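You operate a simulated robot arm through the tools that you are given. There is no shell and no other tool.

The job below is to be done with a simulated robot arm. You get a single attempt, and the scene is never put back.

## Task
Put things in order on the door end of the long bench. At the end: the yellow sponge is on the white lidded box; the beige low block stands where the blue cleaning pad stood; one of the packing blocks from the door end of the long bench is on the orange dotted plate; the blue cleaning pad stands where the yellow sponge stood; whatever was shut is shut again. Leave all else as you found it, and nothing knocked over. Set down upright: packing block.

It is judged by the outcome, as a careful person would: the job done as asked, and still so three seconds after it is handed in. It fails if anything else is knocked over, pushed out of place, dropped, spilled or broken.

## Robot
A 6-joint arm with a two-finger parallel gripper, fixed in place. Base frame: the origin is on the floor under the middle of its stand, x ahead of it, y to its left, z up; the work surface is at about z = 0.76. Readings come in m, rad, newtons and seconds.
With the tool pointing down near the work surface it reaches from about 0.26 to 0.68 m from the base axis. Its first joint turns from -1.152 to 1.152 rad. Payload 2.9 kg.
The tool frame sits at the grasp point between the pads (the TCP): z along the fingers, y along the line on which they close. The tips reach 0.03 m beyond it. The gripper opens to 0.11 m. The fingers are 0.02 m wide and 0.01 m thick; the gripper's body (0.048 by 0.112 m) begins 0.055 m behind the TCP.
Orientation is told as [roll, pitch, yaw] about the base's x, y, z axes, in that order, counted from this pose: with the fingers straight down and closing along the base's y, the tool's x points along the base's -x, its y along +y and its z along -z.

## Interface
- The arm moves only by the tool nudge_tool. Its argument "series" is a list of rows, each a list of 3 entries, a list of its own where there are three numbers: the shift along the tool's x, y, z in m, then the turn, a rotation vector about the tool's x, y, z in rad, then the finger opening in m, from 0 to 0.11. In form: [[[dx, dy, dz], [wx, wy, wz], jaw], ...]. A call has 1 to 20 rows; each row is the pose to reach, as a shift and turn from the pose commanded when the call began, along the tool's axes at that moment. A row lasts 0.2 s, in which the tool goes at most 0.05 m and 0.15 rad; a call with a longer step from one row to the next is refused whole, and so is a gripper value outside its range. Where a pose cannot be reached the arm comes as near as it can. A force on the tool above 40 N (or 10 N above the force at the start of the call, whichever is more), or a blocked arm, ends the call early, and 0.2 s more pass. The fingers move at their own pace (about 0.108 m/s each) and stop on an object; they squeeze with about 32 N. The grip force told is the motor's: it shows also when the fingers shut on nothing. Time passes only in rows, and 0.2 s behind the last, so rows that repeat a pose let the fingers close. It gives the time, the measured TCP pose, the force on the tool (base axes), the opening and the grip force at its end, in the units of the frame above (readings bear some noise), with the torque about the TCP (base axes, N m) and any sound that the robot's microphone picked up, and new pictures: "show" is both (left out), scene, wrist or none.
- Cameras (640 x 400 px; columns grow to the right, rows downward): "scene" is fixed at [0.0808, 0.4541, 1.3627]; the picture's right is [-0.63, -0.78, 0.00], its down [-0.60, 0.49, -0.64] and it looks along [0.50, -0.40, -0.77] (base axes); focal length 254 px, centre (320, 200). "wrist" rides on the gripper at [0.072, 0.017, -0.103] in the tool frame; the picture's right is [-0.23, 0.97, 0.00], its down [-0.76, -0.18, -0.62] and it looks along [-0.61, -0.14, 0.78] (tool axes); focal length 222 px, centre (320, 200). There is no depth. A picture from a camera that has moved, and an enlarged one, comes with that camera's place and axes in the base frame and with its lens.
- inspect(camera, box): a new picture of the part [left, top, right, bottom] of that camera's present view, enlarged. No time passes.
- hand_in(): hands the job in; it is judged then, once.

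Places have to be worked out from the pictures, the camera data and where the tool is seen. Open the gripper and draw the arm clear of the work before you hand the job in, unless the task says otherwise.

The tools are called after "Request:" by a JSON object that holds its "op" and its "data". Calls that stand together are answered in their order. nudge_tool: Moves the arm, as the interface text tells. Its arguments: {"type":"object","properties":{"series":{"type":"array"},"show":{"type":"string","enum":["both","scene","wrist","none"]}},"required":["series"]} The other tools are called the same way: inspect (camera, box) takes an enlarged picture of a part of a camera's view; hand_in () hands the job in.

At the start:

```text
t: 0.0
tool_pos: [0.3445, -0.1146, 1.0743]
ee_rot: [0.001, -0.001, -0.001]
contact_force: [-0.6, 0.1, -0.5]
wrist_torque: [0.01, 0.03, 0.0]
finger_gap: 0.11
finger_force: 0.0
```

scene: 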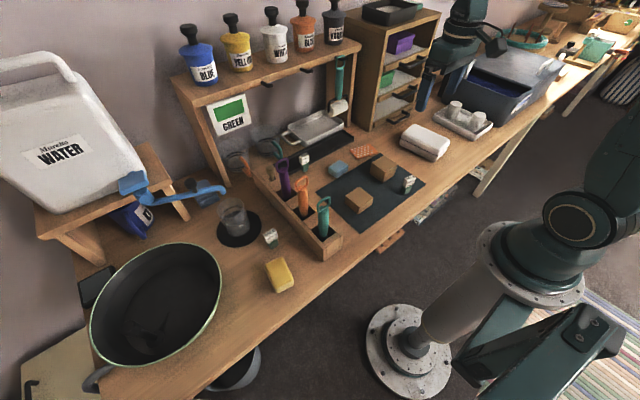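
wrist: 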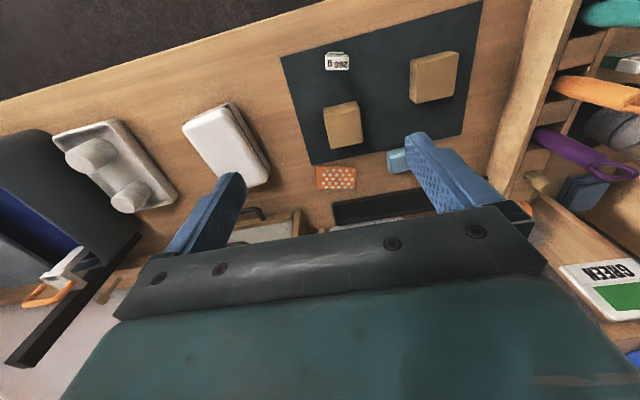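

The scene shows a long bench with a dark mat holding two tan blocks, a blue pad, an orange dotted plate, a white lidded box, and a yellow sponge near the camera. I'll enlarge several regions to identify things before I move.

Request:
{"op": "inspect", "data": {"camera": "scene", "box": [220, 100, 460, 250]}}

Request:
{"op": "inspect", "data": {"camera": "scene", "box": [200, 180, 360, 300]}}

Request:
{"op": "inspect", "data": {"camera": "wrist", "box": [160, 30, 480, 230]}}

Request:
{"op": "inspect", "data": {"camera": "scene", "box": [380, 0, 640, 160]}}

```text
2.67 times, centred on (340, 175) of scene
camera zoom: at [0.0808, 0.4541, 1.3627], right [-0.63, -0.78, 0.0], down [-0.6, 0.49, -0.64], along [0.5, -0.4, -0.77], focal length 677 px, centre (267, 267)
```

zoom: 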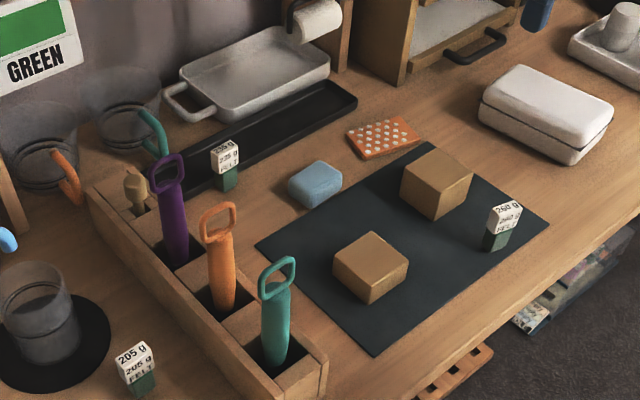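

```text
3.33 times, centred on (280, 240) of scene
camera zoom: at [0.0808, 0.4541, 1.3627], right [-0.63, -0.78, 0.0], down [-0.6, 0.49, -0.64], along [0.5, -0.4, -0.77], focal length 847 px, centre (453, 67)
```

zoom: 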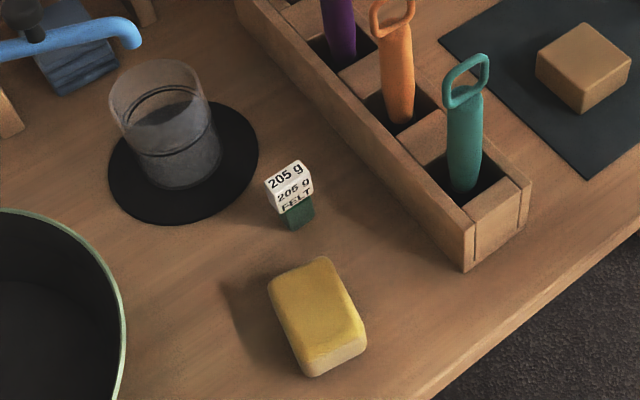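

```text
2.00 times, centred on (320, 130) of wrist
camera zoom: at [0.2733, -0.0991, 1.1781], right [0.23, 0.97, 0.0], down [0.76, -0.18, 0.62], along [0.61, -0.14, -0.78], focal length 444 px, centre (320, 340)
```

zoom: 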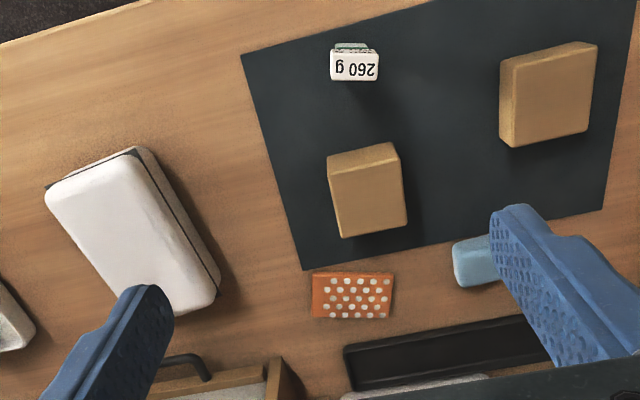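

```text
2.46 times, centred on (510, 80) of scene
camera zoom: at [0.0808, 0.4541, 1.3627], right [-0.63, -0.78, 0.0], down [-0.6, 0.49, -0.64], along [0.5, -0.4, -0.77], focal length 625 px, centre (-148, 495)
```

zoom: 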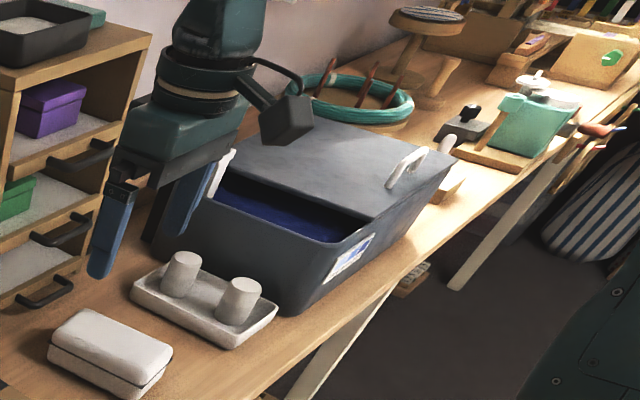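

The tags and tan blocks need a closer look to tell "packing block" from "beige low block". I'll enlarge each of them.

Request:
{"op": "inspect", "data": {"camera": "scene", "box": [335, 140, 435, 220]}}

Request:
{"op": "inspect", "data": {"camera": "scene", "box": [285, 140, 355, 190]}}

Request:
{"op": "inspect", "data": {"camera": "scene", "box": [250, 220, 310, 260]}}

Request:
{"op": "inspect", "data": {"camera": "scene", "box": [0, 150, 320, 400]}}

Request:
{"op": "inspect", "data": {"camera": "scene", "box": [330, 0, 490, 170]}}

Request:
{"op": "inspect", "data": {"camera": "scene", "box": [480, 0, 640, 100]}}

```text
5.00 times, centred on (385, 180) of scene
camera zoom: at [0.0808, 0.4541, 1.3627], right [-0.63, -0.78, 0.0], down [-0.6, 0.49, -0.64], along [0.5, -0.4, -0.77], focal length 1270 px, centre (-5, 300)
```

zoom: 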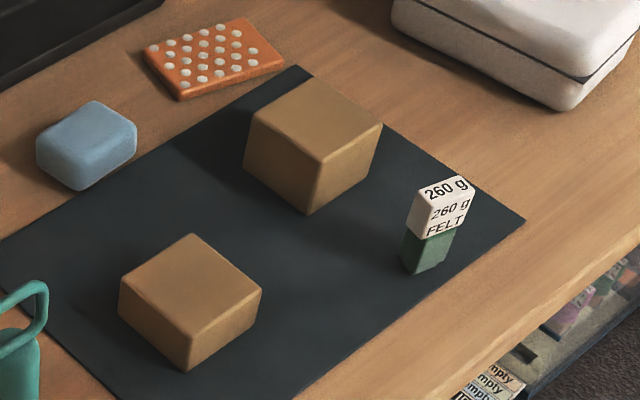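

```text
8.00 times, centred on (320, 165) of scene
camera zoom: at [0.0808, 0.4541, 1.3627], right [-0.63, -0.78, 0.0], down [-0.6, 0.49, -0.64], along [0.5, -0.4, -0.77], focal length 2032 px, centre (320, 480)
```

zoom: 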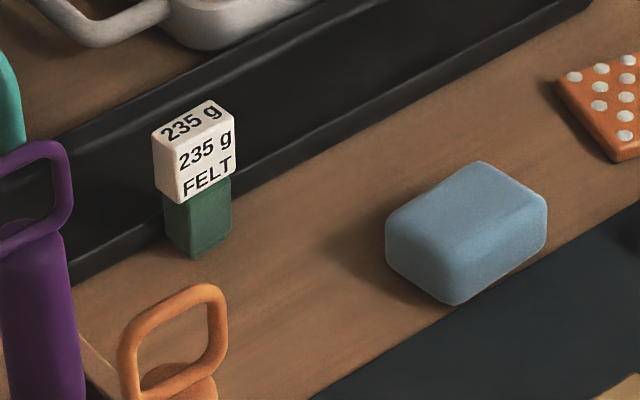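

```text
10.00 times, centred on (280, 240) of scene
camera zoom: at [0.0808, 0.4541, 1.3627], right [-0.63, -0.78, 0.0], down [-0.6, 0.49, -0.64], along [0.5, -0.4, -0.77], focal length 2540 px, centre (720, -200)
```

zoom: 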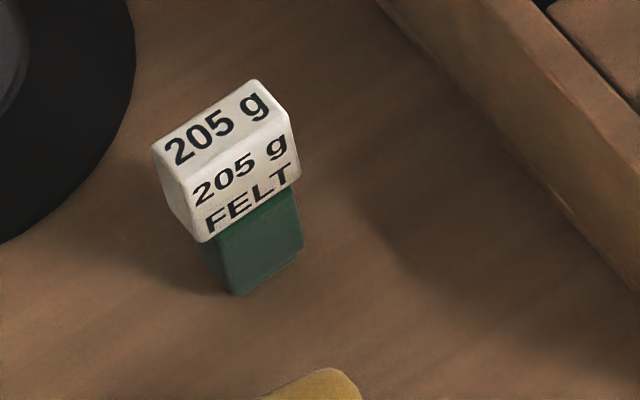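

```text
1.60 times, centred on (160, 275) of scene
camera zoom: at [0.0808, 0.4541, 1.3627], right [-0.63, -0.78, 0.0], down [-0.6, 0.49, -0.64], along [0.5, -0.4, -0.77], focal length 406 px, centre (576, 80)
```

zoom: 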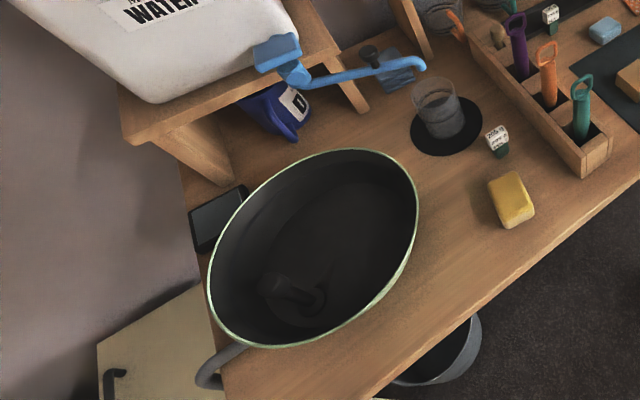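

```text
2.35 times, centred on (410, 85) of scene
camera zoom: at [0.0808, 0.4541, 1.3627], right [-0.63, -0.78, 0.0], down [-0.6, 0.49, -0.64], along [0.5, -0.4, -0.77], focal length 598 px, centre (108, 471)
```

zoom: 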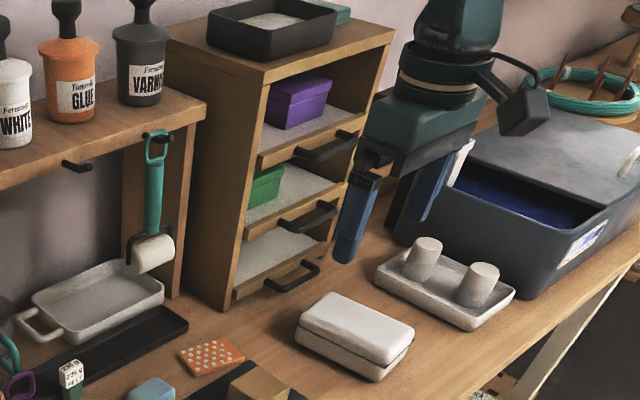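

```text
4.00 times, centred on (560, 50) of scene
camera zoom: at [0.0808, 0.4541, 1.3627], right [-0.63, -0.78, 0.0], down [-0.6, 0.49, -0.64], along [0.5, -0.4, -0.77], focal length 1016 px, centre (-640, 800)
```

zoom: 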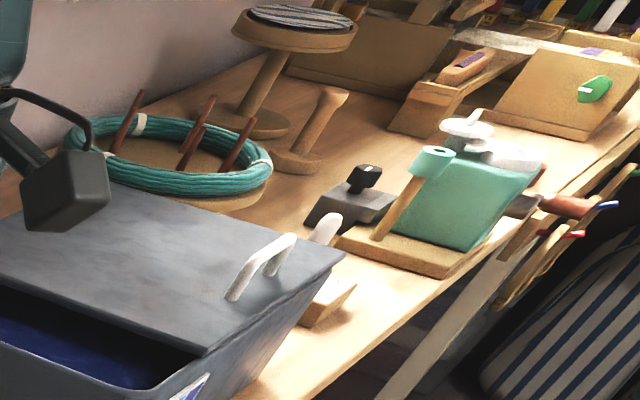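

Small felt-and-white labelled blocks (205 g, 235 g, 260 g) look like candidate packing blocks, with two tan blocks on the mat, one lower than the other. I'll zoom on the lower shelf labels and the rest of the wrist view for further clues.

Request:
{"op": "inspect", "data": {"camera": "scene", "box": [370, 180, 490, 260]}}

Request:
{"op": "inspect", "data": {"camera": "wrist", "box": [460, 0, 640, 120]}}

Request:
{"op": "inspect", "data": {"camera": "wrist", "box": [460, 100, 640, 220]}}

Request:
{"op": "inspect", "data": {"camera": "wrist", "box": [0, 100, 240, 260]}}

Request:
{"op": "inspect", "data": {"camera": "scene", "box": [560, 0, 640, 50]}}

Request:
{"op": "inspect", "data": {"camera": "scene", "box": [220, 90, 360, 190]}}

```text
5.00 times, centred on (430, 220) of scene
camera zoom: at [0.0808, 0.4541, 1.3627], right [-0.63, -0.78, 0.0], down [-0.6, 0.49, -0.64], along [0.5, -0.4, -0.77], focal length 1270 px, centre (-230, 100)
```

zoom: 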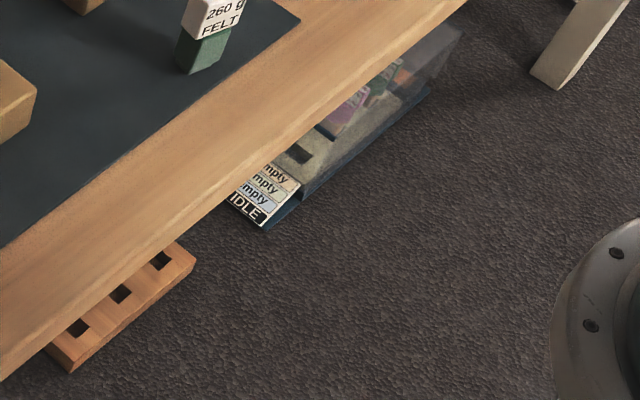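

```text
3.33 times, centred on (550, 60) of wrist
camera zoom: at [0.2733, -0.0991, 1.1781], right [0.23, 0.97, 0.0], down [0.76, -0.18, 0.62], along [0.61, -0.14, -0.78], focal length 740 px, centre (-447, 667)
```

zoom: 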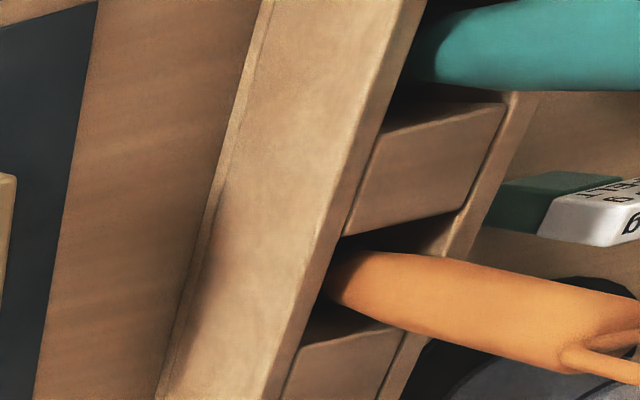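

```text
3.33 times, centred on (550, 160) of wrist
camera zoom: at [0.2733, -0.0991, 1.1781], right [0.23, 0.97, 0.0], down [0.76, -0.18, 0.62], along [0.61, -0.14, -0.78], focal length 740 px, centre (-447, 333)
```

zoom: 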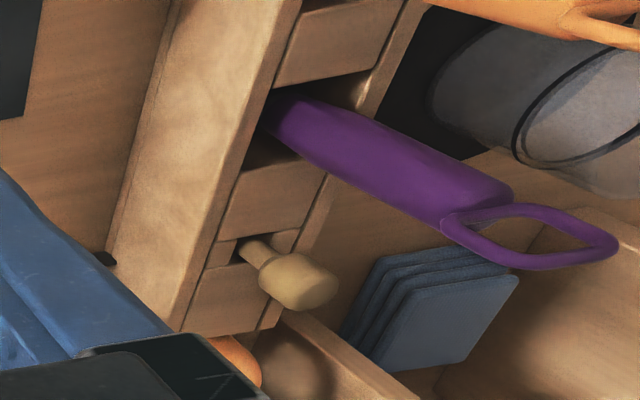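

```text
2.50 times, centred on (120, 180) of wrist
camera zoom: at [0.2733, -0.0991, 1.1781], right [0.23, 0.97, 0.0], down [0.76, -0.18, 0.62], along [0.61, -0.14, -0.78], focal length 555 px, centre (820, 250)
```

zoom: 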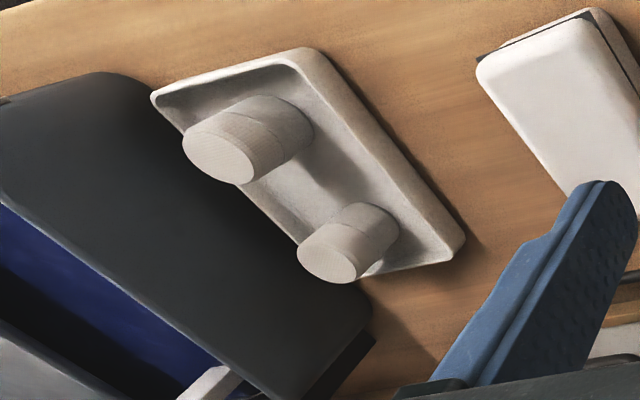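

```text
8.00 times, centred on (600, 25) of scene
camera zoom: at [0.0808, 0.4541, 1.3627], right [-0.63, -0.78, 0.0], down [-0.6, 0.49, -0.64], along [0.5, -0.4, -0.77], focal length 2032 px, centre (-1920, 1600)
```

zoom: 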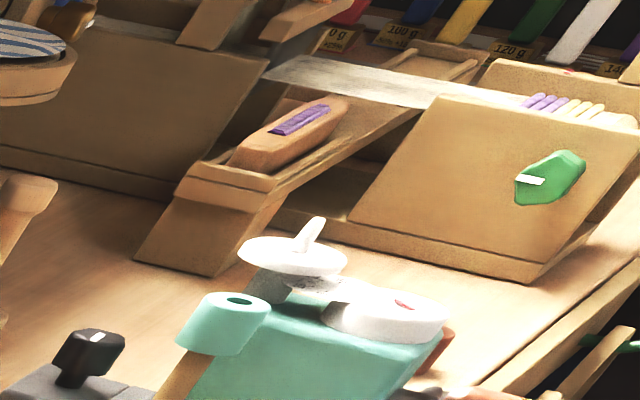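

```text
4.00 times, centred on (290, 140) of scene
camera zoom: at [0.0808, 0.4541, 1.3627], right [-0.63, -0.78, 0.0], down [-0.6, 0.49, -0.64], along [0.5, -0.4, -0.77], focal length 1016 px, centre (440, 440)
```

zoom: 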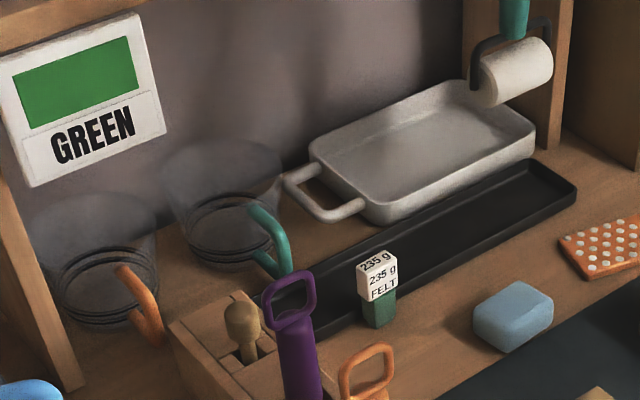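

My reading: the tan block at about (0.357, 0.022) is the low one and the taller cube is at (0.397, -0.137). The labelled felt blocks are the packing blocks, and the easiest is the 260 g one near (0.29, -0.12). I'll fly at a safe height to above the sponge, near (0.314, 0.341), for a close look.

Request:
{"op": "nudge_tool", "data": {"series": [[[0.003, 0.0456, 0.004], [0, 0, 0], 0.11], [[0.006, 0.0912, 0.008], [0, 0, 0], 0.11], [[0.009, 0.1368, 0.012], [0, 0, 0], 0.11], [[0.012, 0.1824, 0.016], [0, 0, 0], 0.11], [[0.015, 0.228, 0.02], [0, 0, 0], 0.11], [[0.018, 0.2736, 0.024], [0, 0, 0], 0.11], [[0.021, 0.3192, 0.028], [0, 0, 0], 0.11], [[0.024, 0.3648, 0.032], [0, 0, 0], 0.11], [[0.027, 0.4104, 0.036], [0, 0, 0], 0.11], [[0.0305, 0.4556, 0.04], [0, 0, 0], 0.11], [[0.0305, 0.4556, 0.04], [0, 0, 0], 0.11]], "show": "both"}}

```text
t: 2.4
tool_pos: [0.3126, 0.3401, 1.038]
ee_rot: [0.0, 0.0, 0.0]
contact_force: [-0.7, 0.8, -0.2]
wrist_torque: [-0.04, 0.01, 0.0]
finger_gap: 0.1102
finger_force: 0.0
camera wrist: at [0.2409, 0.3561, 1.1409], right [0.23, 0.97, 0.0], down [0.76, -0.18, 0.62], along [0.61, -0.14, -0.78], focal length 222 px, centre (320, 200)
```

scene: 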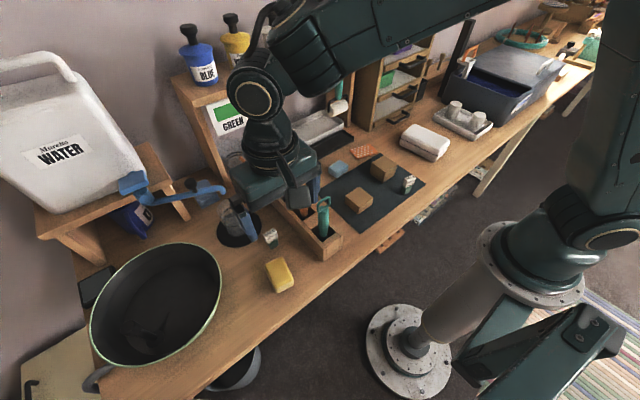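
wrist: 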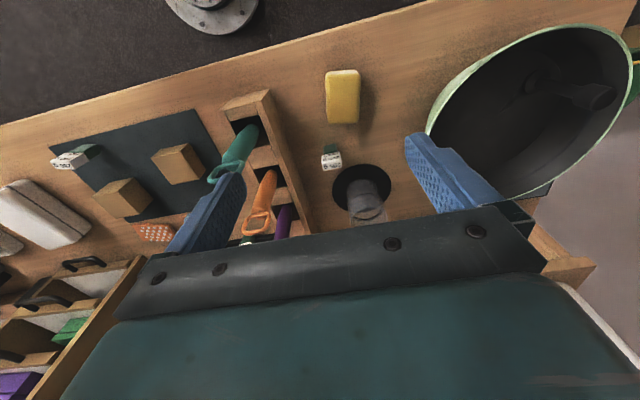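

The sponge is almost below the tool, at about (343, 97) in the wrist view. I'll zoom in to get its exact edges and the clearance to its neighbours.

Request:
{"op": "inspect", "data": {"camera": "wrist", "box": [280, 50, 408, 130]}}

Request:
{"op": "inspect", "data": {"camera": "wrist", "box": [300, 120, 428, 200]}}

Request:
{"op": "inspect", "data": {"camera": "wrist", "box": [0, 100, 240, 250]}}

```text
5.00 times, centred on (344, 90) of wrist
camera zoom: at [0.2409, 0.3561, 1.1409], right [0.23, 0.97, 0.0], down [0.76, -0.18, 0.62], along [0.61, -0.14, -0.78], focal length 1111 px, centre (200, 750)
```

zoom: 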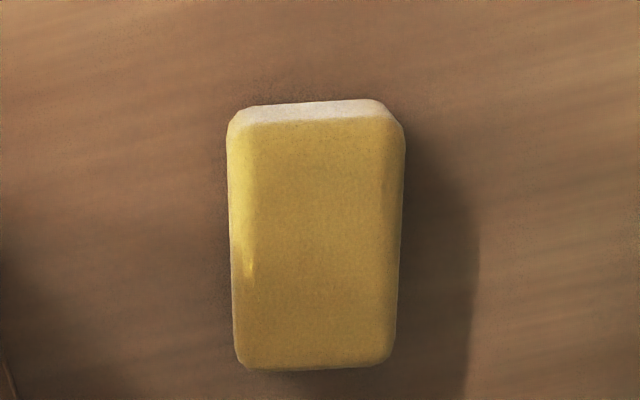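

```text
5.00 times, centred on (364, 160) of wrist
camera zoom: at [0.2409, 0.3561, 1.1409], right [0.23, 0.97, 0.0], down [0.76, -0.18, 0.62], along [0.61, -0.14, -0.78], focal length 1111 px, centre (100, 400)
```

zoom: 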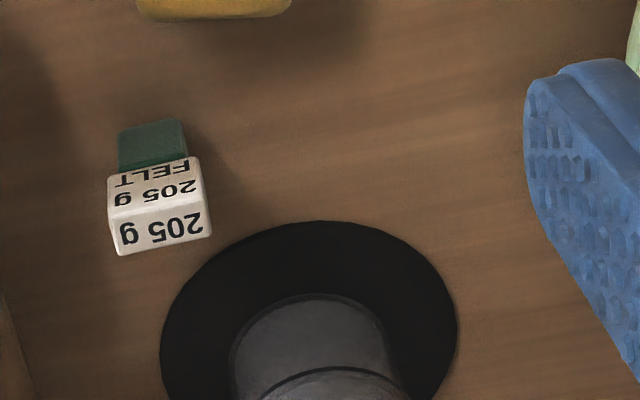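

```text
2.67 times, centred on (120, 175) of wrist
camera zoom: at [0.2409, 0.3561, 1.1409], right [0.23, 0.97, 0.0], down [0.76, -0.18, 0.62], along [0.61, -0.14, -0.78], focal length 592 px, centre (853, 267)
```

zoom: 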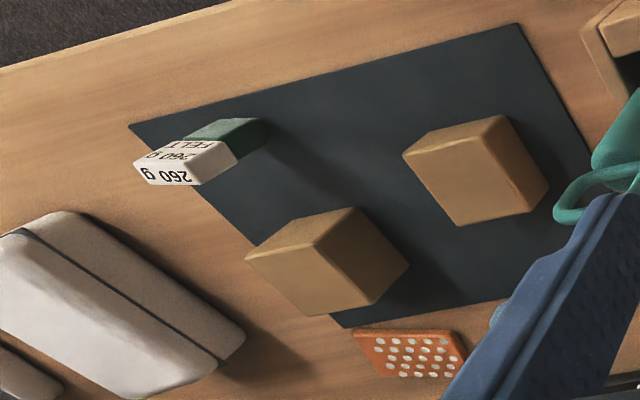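

The two cameras disagree by roughly 2–3 cm on the sponge, so I need to check the calibration against where the tool itself is seen. I'll zoom in on the gripper in the scene view.

Request:
{"op": "inspect", "data": {"camera": "scene", "box": [210, 120, 338, 250]}}

Request:
{"op": "inspect", "data": {"camera": "wrist", "box": [160, 120, 480, 240]}}

Request:
{"op": "inspect", "data": {"camera": "scene", "box": [350, 290, 470, 400]}}

```text
3.08 times, centred on (274, 185) of scene
camera zoom: at [0.0808, 0.4541, 1.3627], right [-0.63, -0.78, 0.0], down [-0.6, 0.49, -0.64], along [0.5, -0.4, -0.77], focal length 782 px, centre (462, 246)
```

zoom: 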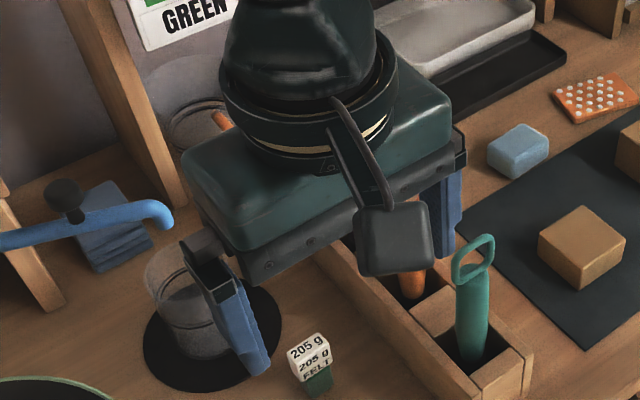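

```text
2.00 times, centred on (320, 180) of wrist
camera zoom: at [0.2409, 0.3561, 1.1409], right [0.23, 0.97, 0.0], down [0.76, -0.18, 0.62], along [0.61, -0.14, -0.78], focal length 444 px, centre (320, 240)
```

zoom: 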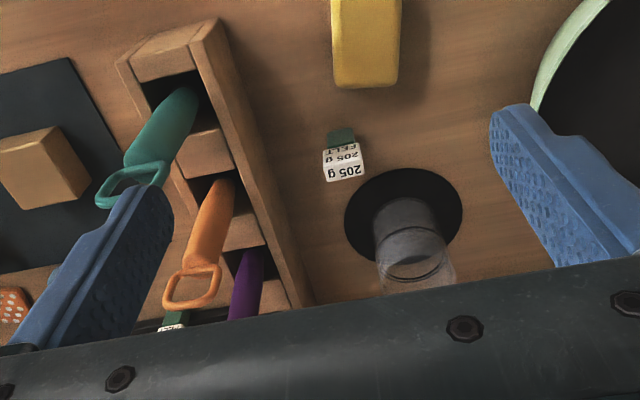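

```text
3.64 times, centred on (410, 345) of scene
camera zoom: at [0.0808, 0.4541, 1.3627], right [-0.63, -0.78, 0.0], down [-0.6, 0.49, -0.64], along [0.5, -0.4, -0.77], focal length 924 px, centre (-7, -327)
```

zoom: 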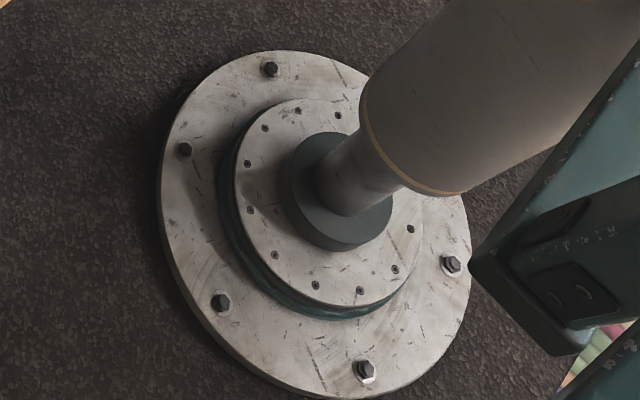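

I found my slip: some enlarged boxes were widened, so my pixel offsets were wrong. With the stated zoom centres both cameras agree, putting the sponge centre at about (0.336, 0.369) with its long axis at yaw ≈ -0.17. I'll move above it with the matching yaw and descend partway.

Request:
{"op": "nudge_tool", "data": {"series": [[[-0.0115, 0.014, 0.02], [0, 0, 0.09], 0.085], [[-0.0225, 0.0283, 0.05], [0, 0, 0.171], 0.085], [[-0.0225, 0.0283, 0.095], [0, 0, 0.171], 0.085], [[-0.0225, 0.0283, 0.14], [0, 0, 0.171], 0.085], [[-0.0225, 0.0283, 0.175], [0, 0, 0.171], 0.085], [[-0.0225, 0.0283, 0.175], [0, 0, 0.171], 0.085]], "show": "both"}}

```text
t: 3.8
tool_pos: [0.337, 0.3689, 0.8591]
ee_rot: [0.0, -0.001, -0.171]
contact_force: [-0.3, -0.7, -0.2]
wrist_torque: [-0.01, -0.01, 0.05]
finger_gap: 0.0847
finger_force: 0.1
camera wrist: at [0.2685, 0.3979, 0.9629], right [0.39, 0.92, 0.0], down [0.72, -0.3, 0.62], along [0.57, -0.24, -0.78], focal length 222 px, centre (320, 200)
```

scene: 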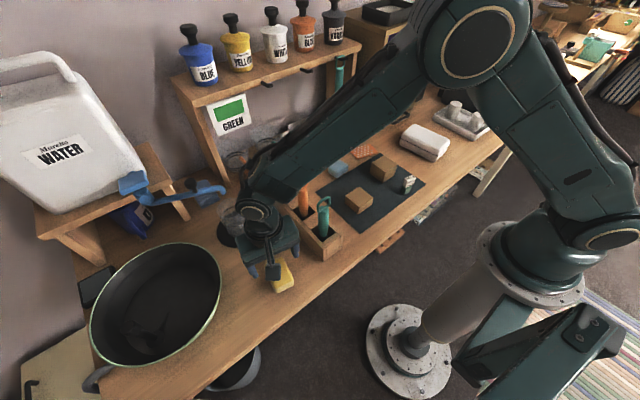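
wrist: 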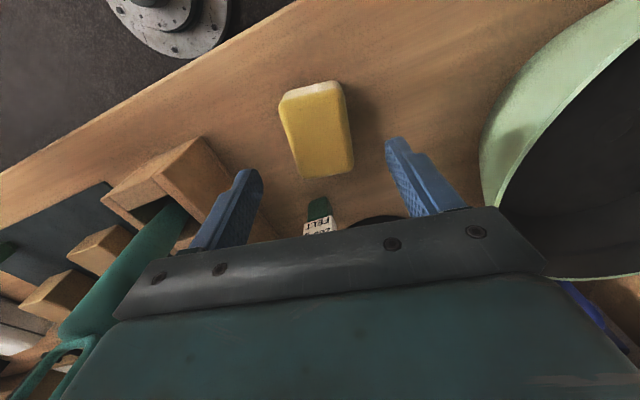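

The sponge sits centred between the fingers and aligned with them. I'll descend until the tips are just above the bench and close on it.

Request:
{"op": "nudge_tool", "data": {"series": [[[0.002, 0, 0.03], [0, 0, 0], 0.085], [[0.003, 0, 0.061], [0, 0, 0], 0.085], [[0.003, 0, 0.061], [0, 0, 0], 0.085], [[0.003, 0, 0.061], [0, 0, 0], 0.03], [[0.003, 0, 0.061], [0, 0, 0], 0.02], [[0.003, 0, 0.061], [0, 0, 0], 0.02], [[0.003, 0, 0.061], [0, 0, 0], 0.02]], "show": "both"}}

```text
t: 5.4
tool_pos: [0.3325, 0.3685, 0.7963]
ee_rot: [0.003, 0.0, -0.17]
contact_force: [0.8, 0.0, -0.6]
wrist_torque: [0.0, 0.03, 0.03]
finger_gap: 0.0487
finger_force: 31.8
camera wrist: at [0.2648, 0.3966, 0.8991], right [0.39, 0.92, 0.0], down [0.72, -0.3, 0.62], along [0.57, -0.24, -0.78], focal length 222 px, centre (320, 200)
```

scene: 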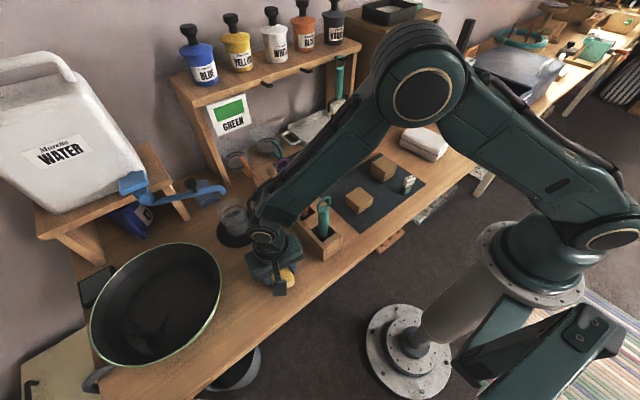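
wrist: 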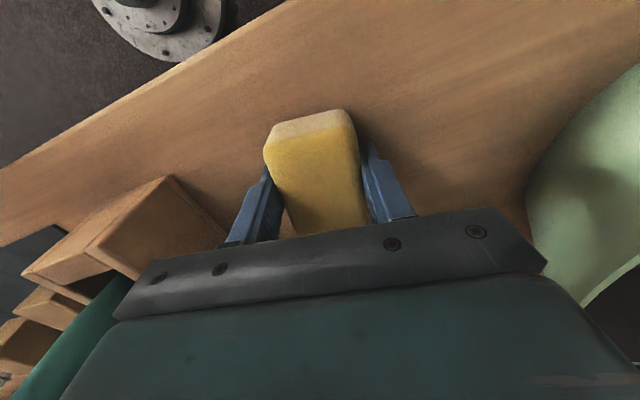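

The grip reads 31.8 N at a 0.0487 m gap, so the sponge is held. I'll lift it straight up to transit height.

Request:
{"op": "nudge_tool", "data": {"series": [[[0, 0, -0.02], [0, 0, 0], 0.02], [[0, 0, -0.06], [0, 0, 0], 0.02], [[0, 0, -0.105], [0, 0, 0], 0.02], [[0, 0, -0.15], [0, 0, 0], 0.02], [[0, 0, -0.195], [0, 0, 0], 0.02], [[0, 0, -0.24], [0, 0, 0], 0.02], [[0, 0, -0.24], [0, 0, 0], 0.02]], "show": "both"}}

```text
t: 7.0
tool_pos: [0.3343, 0.3652, 1.0381]
ee_rot: [0.0, 0.001, -0.171]
contact_force: [0.0, -0.1, -0.3]
wrist_torque: [0.0, 0.0, 0.02]
finger_gap: 0.0491
finger_force: 32.0
camera wrist: at [0.2658, 0.3928, 1.1415], right [0.39, 0.92, 0.0], down [0.72, -0.3, 0.62], along [0.57, -0.24, -0.78], focal length 222 px, centre (320, 200)
```

scene: 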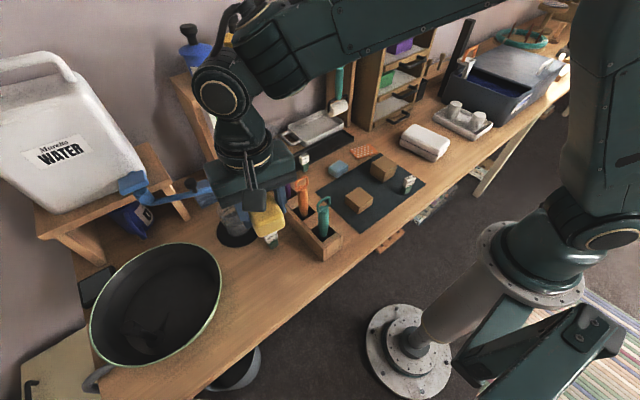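
wrist: 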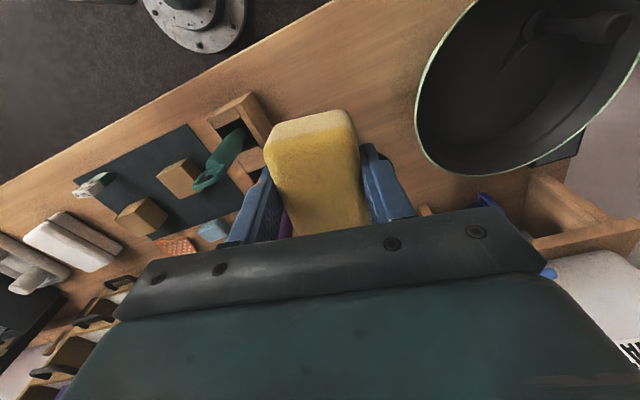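

The sponge is held firmly. I'll carry it at this height toward the white box, turning the yaw back to zero on the way, and stop short to get a good look.

Request:
{"op": "nudge_tool", "data": {"series": [[[-0.0121, -0.0425, 0], [0, 0, -0.012], 0.02], [[-0.0242, -0.085, 0], [0, 0, -0.024], 0.02], [[-0.0364, -0.1275, 0], [0, 0, -0.037], 0.02], [[-0.0485, -0.17, 0], [0, 0, -0.049], 0.02], [[-0.0606, -0.2125, 0], [0, 0, -0.061], 0.02], [[-0.0727, -0.255, 0], [0, 0, -0.073], 0.02], [[-0.0849, -0.2975, 0], [0, 0, -0.086], 0.02], [[-0.097, -0.34, 0], [0, 0, -0.098], 0.02], [[-0.1091, -0.3824, 0], [0, 0, -0.11], 0.02], [[-0.1212, -0.4249, 0], [0, 0, -0.122], 0.02], [[-0.1333, -0.4674, 0], [0, 0, -0.134], 0.02], [[-0.1455, -0.5099, 0], [0, 0, -0.147], 0.02], [[-0.1576, -0.5524, 0], [0, 0, -0.159], 0.02], [[-0.1697, -0.5948, 0], [0, 0, -0.171], 0.02], [[-0.1697, -0.5948, 0], [0, 0, -0.171], 0.02]], "show": "both"}}

```text
t: 10.2
tool_pos: [0.4013, -0.2459, 1.0383]
ee_rot: [0.001, 0.0, 0.0]
contact_force: [0.0, 0.1, -0.4]
wrist_torque: [0.01, 0.01, -0.01]
finger_gap: 0.0491
finger_force: 31.8
camera wrist: at [0.3286, -0.2298, 1.1412], right [0.23, 0.97, 0.0], down [0.76, -0.18, 0.62], along [0.61, -0.14, -0.78], focal length 222 px, centre (320, 200)
```

scene: 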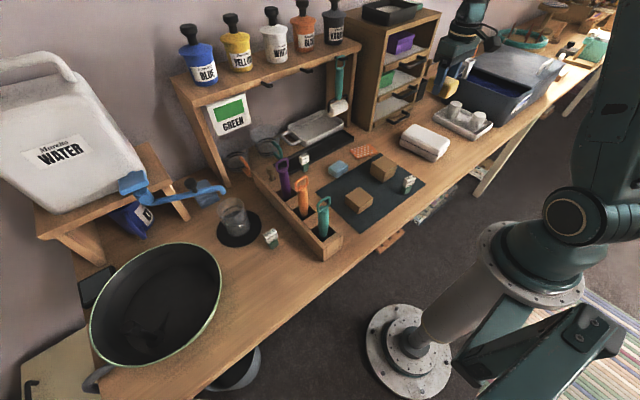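
wrist: 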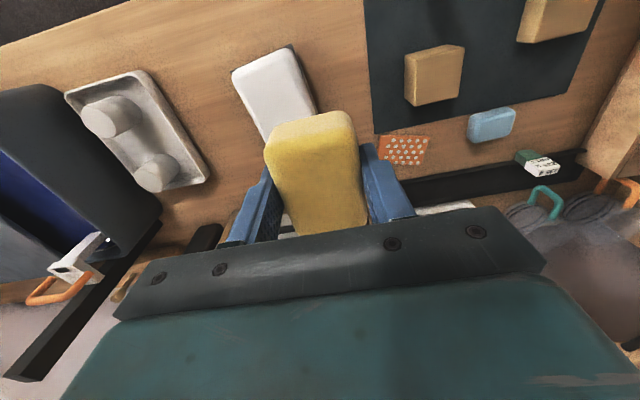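

The box is partly behind the sponge in the wrist view, and the pad and plate are in view too. I'll zoom in on both cameras to measure the box lid.

Request:
{"op": "inspect", "data": {"camera": "wrist", "box": [200, 30, 360, 130]}}

Request:
{"op": "inspect", "data": {"camera": "scene", "box": [376, 100, 472, 160]}}

Request:
{"op": "inspect", "data": {"camera": "wrist", "box": [360, 80, 552, 200]}}

Request:
{"op": "inspect", "data": {"camera": "scene", "box": [304, 140, 368, 180]}}

```text
4.00 times, centred on (280, 80) of wrist
camera zoom: at [0.3286, -0.2298, 1.1412], right [0.23, 0.97, 0.0], down [0.76, -0.18, 0.62], along [0.61, -0.14, -0.78], focal length 888 px, centre (480, 680)
```

zoom: 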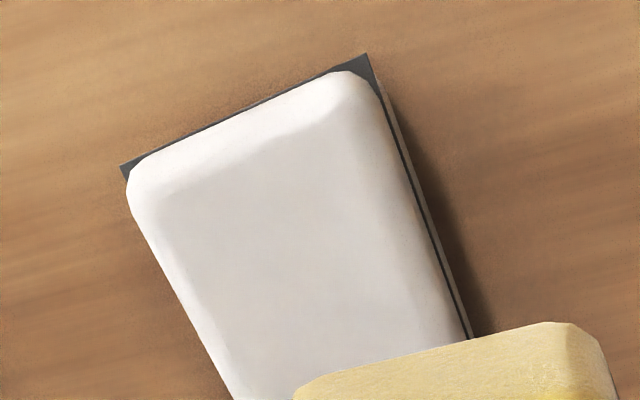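

```text
6.67 times, centred on (424, 130) of scene
camera zoom: at [0.0808, 0.4541, 1.3627], right [-0.63, -0.78, 0.0], down [-0.6, 0.49, -0.64], along [0.5, -0.4, -0.77], focal length 1693 px, centre (-373, 667)
```

zoom: 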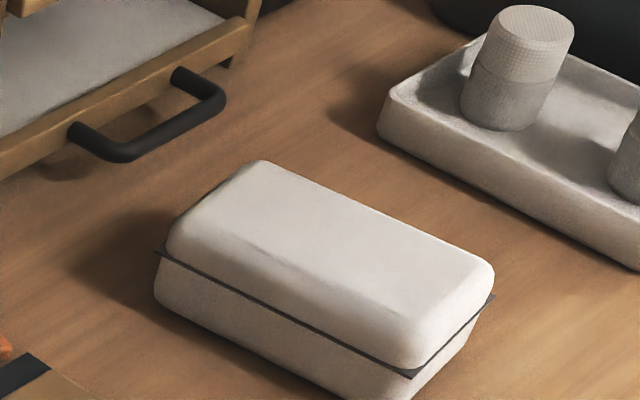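

```text
3.33 times, centred on (456, 140) of wrist
camera zoom: at [0.3286, -0.2298, 1.1412], right [0.23, 0.97, 0.0], down [0.76, -0.18, 0.62], along [0.61, -0.14, -0.78], focal length 740 px, centre (-133, 400)
```

zoom: 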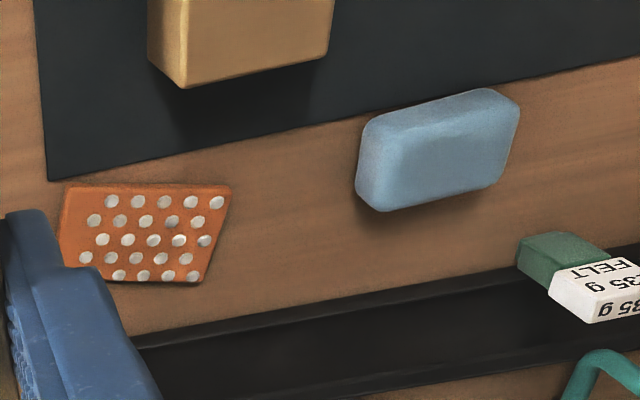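

```text
10.00 times, centred on (336, 160) of scene
camera zoom: at [0.0808, 0.4541, 1.3627], right [-0.63, -0.78, 0.0], down [-0.6, 0.49, -0.64], along [0.5, -0.4, -0.77], focal length 2540 px, centre (160, 600)
```

zoom: 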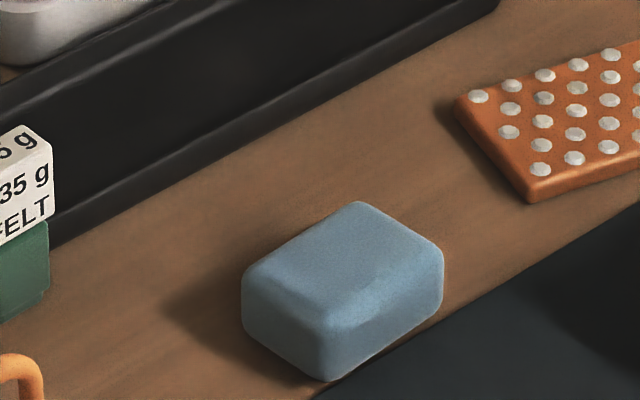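

Triangulating the dark seam corners puts the box centre at about (0.420, -0.304), long axis at yaw ≈ 0.11, roughly 0.15 × 0.09 m, with its top around z 0.825. I'll align over it and come down to just above the lid.

Request:
{"op": "nudge_tool", "data": {"series": [[[-0.008, -0.03, 0.0], [0, 0, -0.055], 0.02], [[-0.0167, -0.0586, 0.015], [0, 0, -0.11], 0.02], [[-0.0167, -0.0586, 0.06], [0, 0, -0.11], 0.02], [[-0.0167, -0.0586, 0.1], [0, 0, -0.11], 0.02], [[-0.0167, -0.0586, 0.13], [0, 0, -0.11], 0.02], [[-0.0167, -0.0586, 0.145], [0, 0, -0.11], 0.02], [[-0.0167, -0.0586, 0.145], [0, 0, -0.11], 0.02]], "show": "both"}}

```text
t: 11.8
tool_pos: [0.4159, -0.3027, 0.8919]
ee_rot: [0.0, 0.0, 0.109]
contact_force: [0.0, -0.2, -0.7]
wrist_torque: [0.01, -0.01, 0.0]
finger_gap: 0.049
finger_force: 31.8
camera wrist: at [0.3419, -0.2958, 0.9954], right [0.12, 0.99, 0.0], down [0.78, -0.09, 0.62], along [0.62, -0.07, -0.78], focal length 222 px, centre (320, 200)
```

scene: 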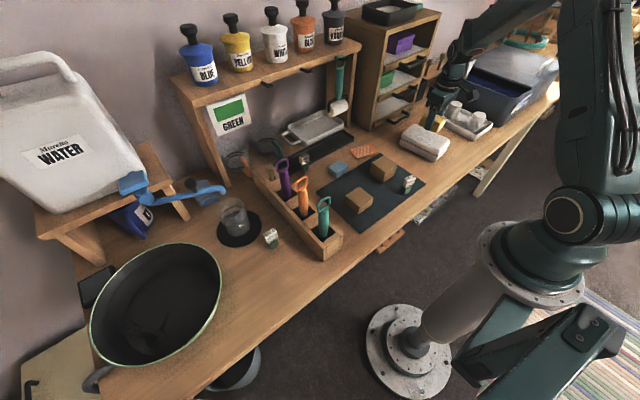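
wrist: 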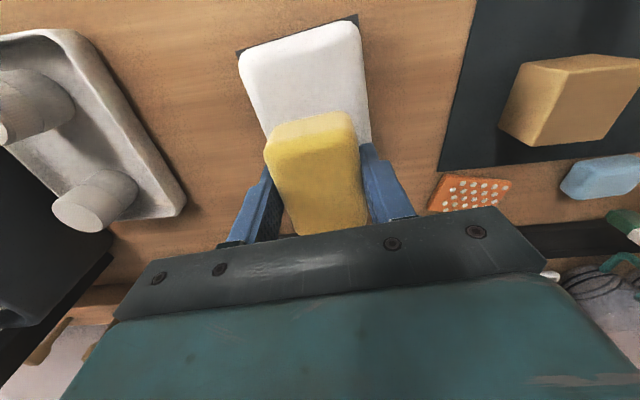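

The sponge is aligned with the lid. I'll zoom in on the scene view to gauge the remaining height above the lid.

Request:
{"op": "inspect", "data": {"camera": "scene", "box": [376, 80, 488, 170]}}

Request:
{"op": "inspect", "data": {"camera": "wrist", "box": [220, 10, 400, 240]}}

```text
4.44 times, centred on (432, 125) of scene
camera zoom: at [0.0808, 0.4541, 1.3627], right [-0.63, -0.78, 0.0], down [-0.6, 0.49, -0.64], along [0.5, -0.4, -0.77], focal length 1129 px, centre (-178, 533)
```

zoom: 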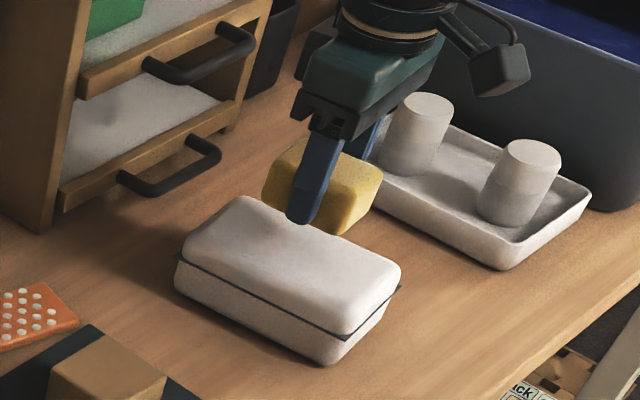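

```text
1.74 times, centred on (310, 125) of wrist
camera zoom: at [0.3419, -0.2958, 0.9954], right [0.12, 0.99, 0.0], down [0.78, -0.09, 0.62], along [0.62, -0.07, -0.78], focal length 386 px, centre (337, 330)
```

zoom: 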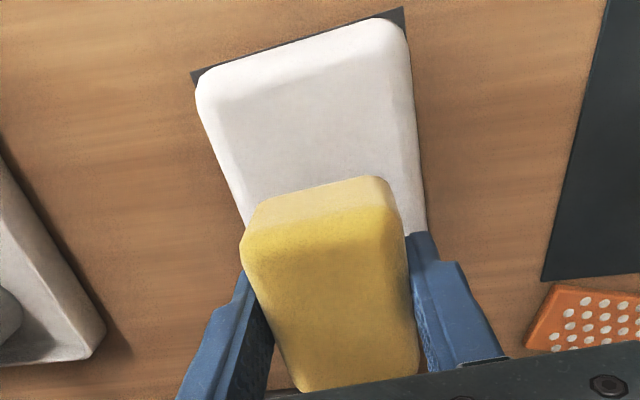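

There is still a gap of a few centimetres above the lid. I'll lower 15 mm, then feel for contact in small steps.

Request:
{"op": "nudge_tool", "data": {"series": [[[0, 0, 0.008], [0, 0, 0], 0.02], [[0, 0, 0.015], [0, 0, 0], 0.02], [[0, 0, 0.015], [0, 0, 0], 0.02]], "show": "none"}}

Request:
{"op": "inspect", "data": {"camera": "scene", "box": [392, 90, 472, 140]}}

```text
t: 12.6
tool_pos: [0.4152, -0.3045, 0.8785]
ee_rot: [0.0, 0.0, 0.108]
contact_force: [-0.4, 0.4, -0.8]
wrist_torque: [-0.01, -0.02, 0.02]
finger_gap: 0.0488
finger_force: 31.7
```

```text
8.00 times, centred on (432, 115) of scene
camera zoom: at [0.0808, 0.4541, 1.3627], right [-0.63, -0.78, 0.0], down [-0.6, 0.49, -0.64], along [0.5, -0.4, -0.77], focal length 2032 px, centre (-576, 880)
```

zoom: 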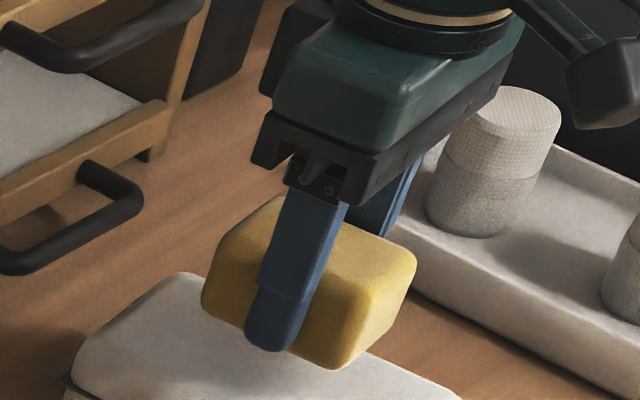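

No contact yet. I'll continue down in 4 mm steps while watching the vertical force.

Request:
{"op": "nudge_tool", "data": {"series": [[[0, 0, 0.004], [0, 0, 0], 0.02], [[0, 0, 0.008], [0, 0, 0], 0.02], [[0, 0, 0.008], [0, 0, 0], 0.02]], "show": "none"}}

Request:
{"op": "inspect", "data": {"camera": "scene", "box": [392, 90, 472, 140]}}

```text
t: 13.4
tool_pos: [0.4174, -0.3035, 0.8695]
ee_rot: [0.0, 0.0, 0.109]
contact_force: [0.1, -0.1, -0.3]
wrist_torque: [0.01, -0.02, -0.02]
finger_gap: 0.0492
finger_force: 32.3
```

```text
8.00 times, centred on (432, 115) of scene
camera zoom: at [0.0808, 0.4541, 1.3627], right [-0.63, -0.78, 0.0], down [-0.6, 0.49, -0.64], along [0.5, -0.4, -0.77], focal length 2032 px, centre (-576, 880)
```

zoom: 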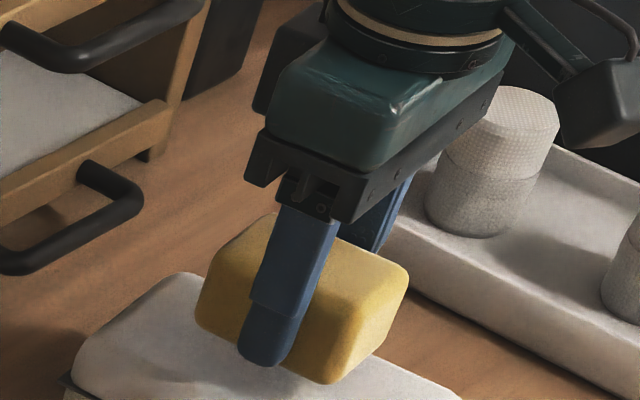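

Still free. Another 8 mm in small steps, again checking the force.

Request:
{"op": "nudge_tool", "data": {"series": [[[0, 0, 0.003], [0, 0, 0], 0.02], [[0, 0, 0.006], [0, 0, 0], 0.02], [[0, 0, 0.006], [0, 0, 0], 0.02]], "show": "none"}}

Request:
{"op": "inspect", "data": {"camera": "scene", "box": [392, 95, 472, 145]}}

Request:
{"op": "inspect", "data": {"camera": "wrist", "box": [220, 10, 400, 240]}}

```text
t: 14.2
tool_pos: [0.4172, -0.3026, 0.8641]
ee_rot: [0.001, 0.0, 0.11]
contact_force: [-0.2, 0.2, 0.2]
wrist_torque: [-0.03, -0.01, -0.02]
finger_gap: 0.0493
finger_force: 32.3
```

```text
8.00 times, centred on (432, 120) of scene
camera zoom: at [0.0808, 0.4541, 1.3627], right [-0.63, -0.78, 0.0], down [-0.6, 0.49, -0.64], along [0.5, -0.4, -0.77], focal length 2032 px, centre (-576, 840)
```

zoom: 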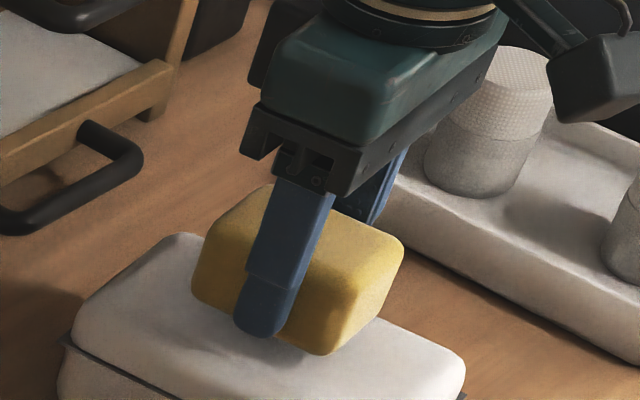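

```text
1.74 times, centred on (310, 125) of wrist
camera zoom: at [0.3439, -0.2957, 0.9682], right [0.12, 0.99, 0.0], down [0.78, -0.09, 0.62], along [0.62, -0.07, -0.78], focal length 386 px, centre (337, 330)
```

zoom: 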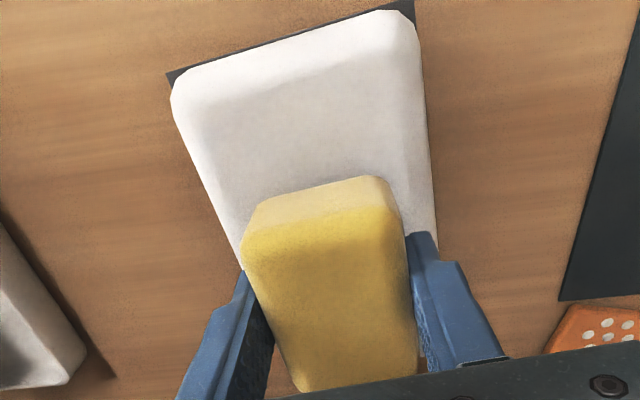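

A soft contact shadow is starting to appear under the sponge. Another 6 mm in 2–3 mm steps.

Request:
{"op": "nudge_tool", "data": {"series": [[[0, 0, 0.002], [0, 0, 0], 0.02], [[0, 0, 0.004], [0, 0, 0], 0.02], [[0, 0, 0.006], [0, 0, 0], 0.02], [[0, 0, 0.006], [0, 0, 0], 0.02]], "show": "none"}}

Request:
{"op": "inspect", "data": {"camera": "scene", "box": [392, 95, 472, 145]}}

```text
t: 15.2
tool_pos: [0.418, -0.3039, 0.858]
ee_rot: [-0.001, 0.0, 0.11]
contact_force: [0.0, 0.5, -0.9]
wrist_torque: [0.05, -0.02, 0.03]
finger_gap: 0.0489
finger_force: 31.9
```

```text
8.00 times, centred on (432, 120) of scene
camera zoom: at [0.0808, 0.4541, 1.3627], right [-0.63, -0.78, 0.0], down [-0.6, 0.49, -0.64], along [0.5, -0.4, -0.77], focal length 2032 px, centre (-576, 840)
```

zoom: 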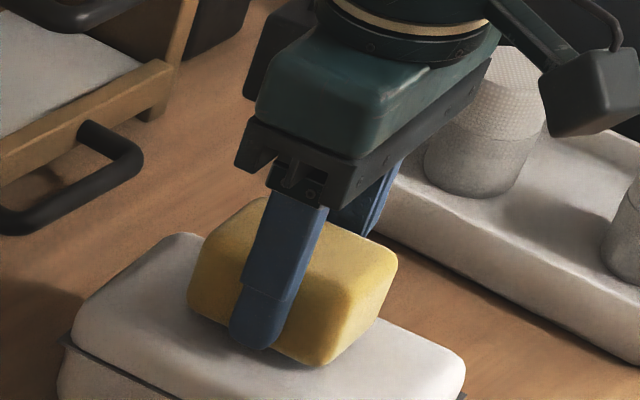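

The sponge is very near the lid now but still without contact force. I'll continue in 1.5 mm steps.

Request:
{"op": "nudge_tool", "data": {"series": [[[0, 0, 0.0015], [0, 0, 0], 0.02], [[0, 0, 0.003], [0, 0, 0], 0.02], [[0, 0, 0.0045], [0, 0, 0], 0.02], [[0, 0, 0.0045], [0, 0, 0], 0.02]], "show": "none"}}

Request:
{"op": "inspect", "data": {"camera": "scene", "box": [392, 95, 472, 145]}}

```text
t: 16.2
tool_pos: [0.4173, -0.3061, 0.855]
ee_rot: [-0.002, -0.001, 0.109]
contact_force: [-3.3, -0.9, 14.5]
wrist_torque: [0.11, 0.13, 0.0]
finger_gap: 0.049
finger_force: 32.4
```

```text
8.00 times, centred on (432, 120) of scene
camera zoom: at [0.0806, 0.4542, 1.3627], right [-0.63, -0.78, 0.0], down [-0.6, 0.49, -0.64], along [0.5, -0.4, -0.77], focal length 2032 px, centre (-576, 840)
```

zoom: 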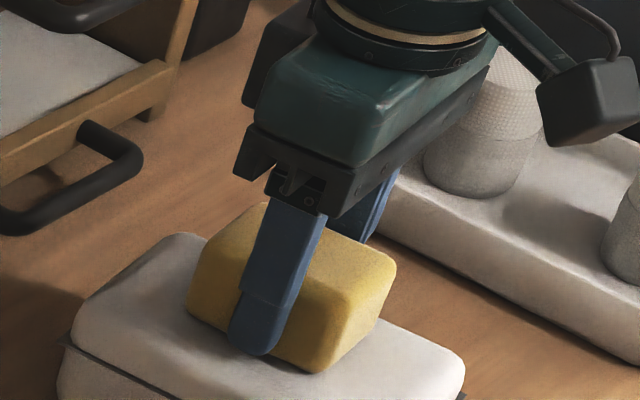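

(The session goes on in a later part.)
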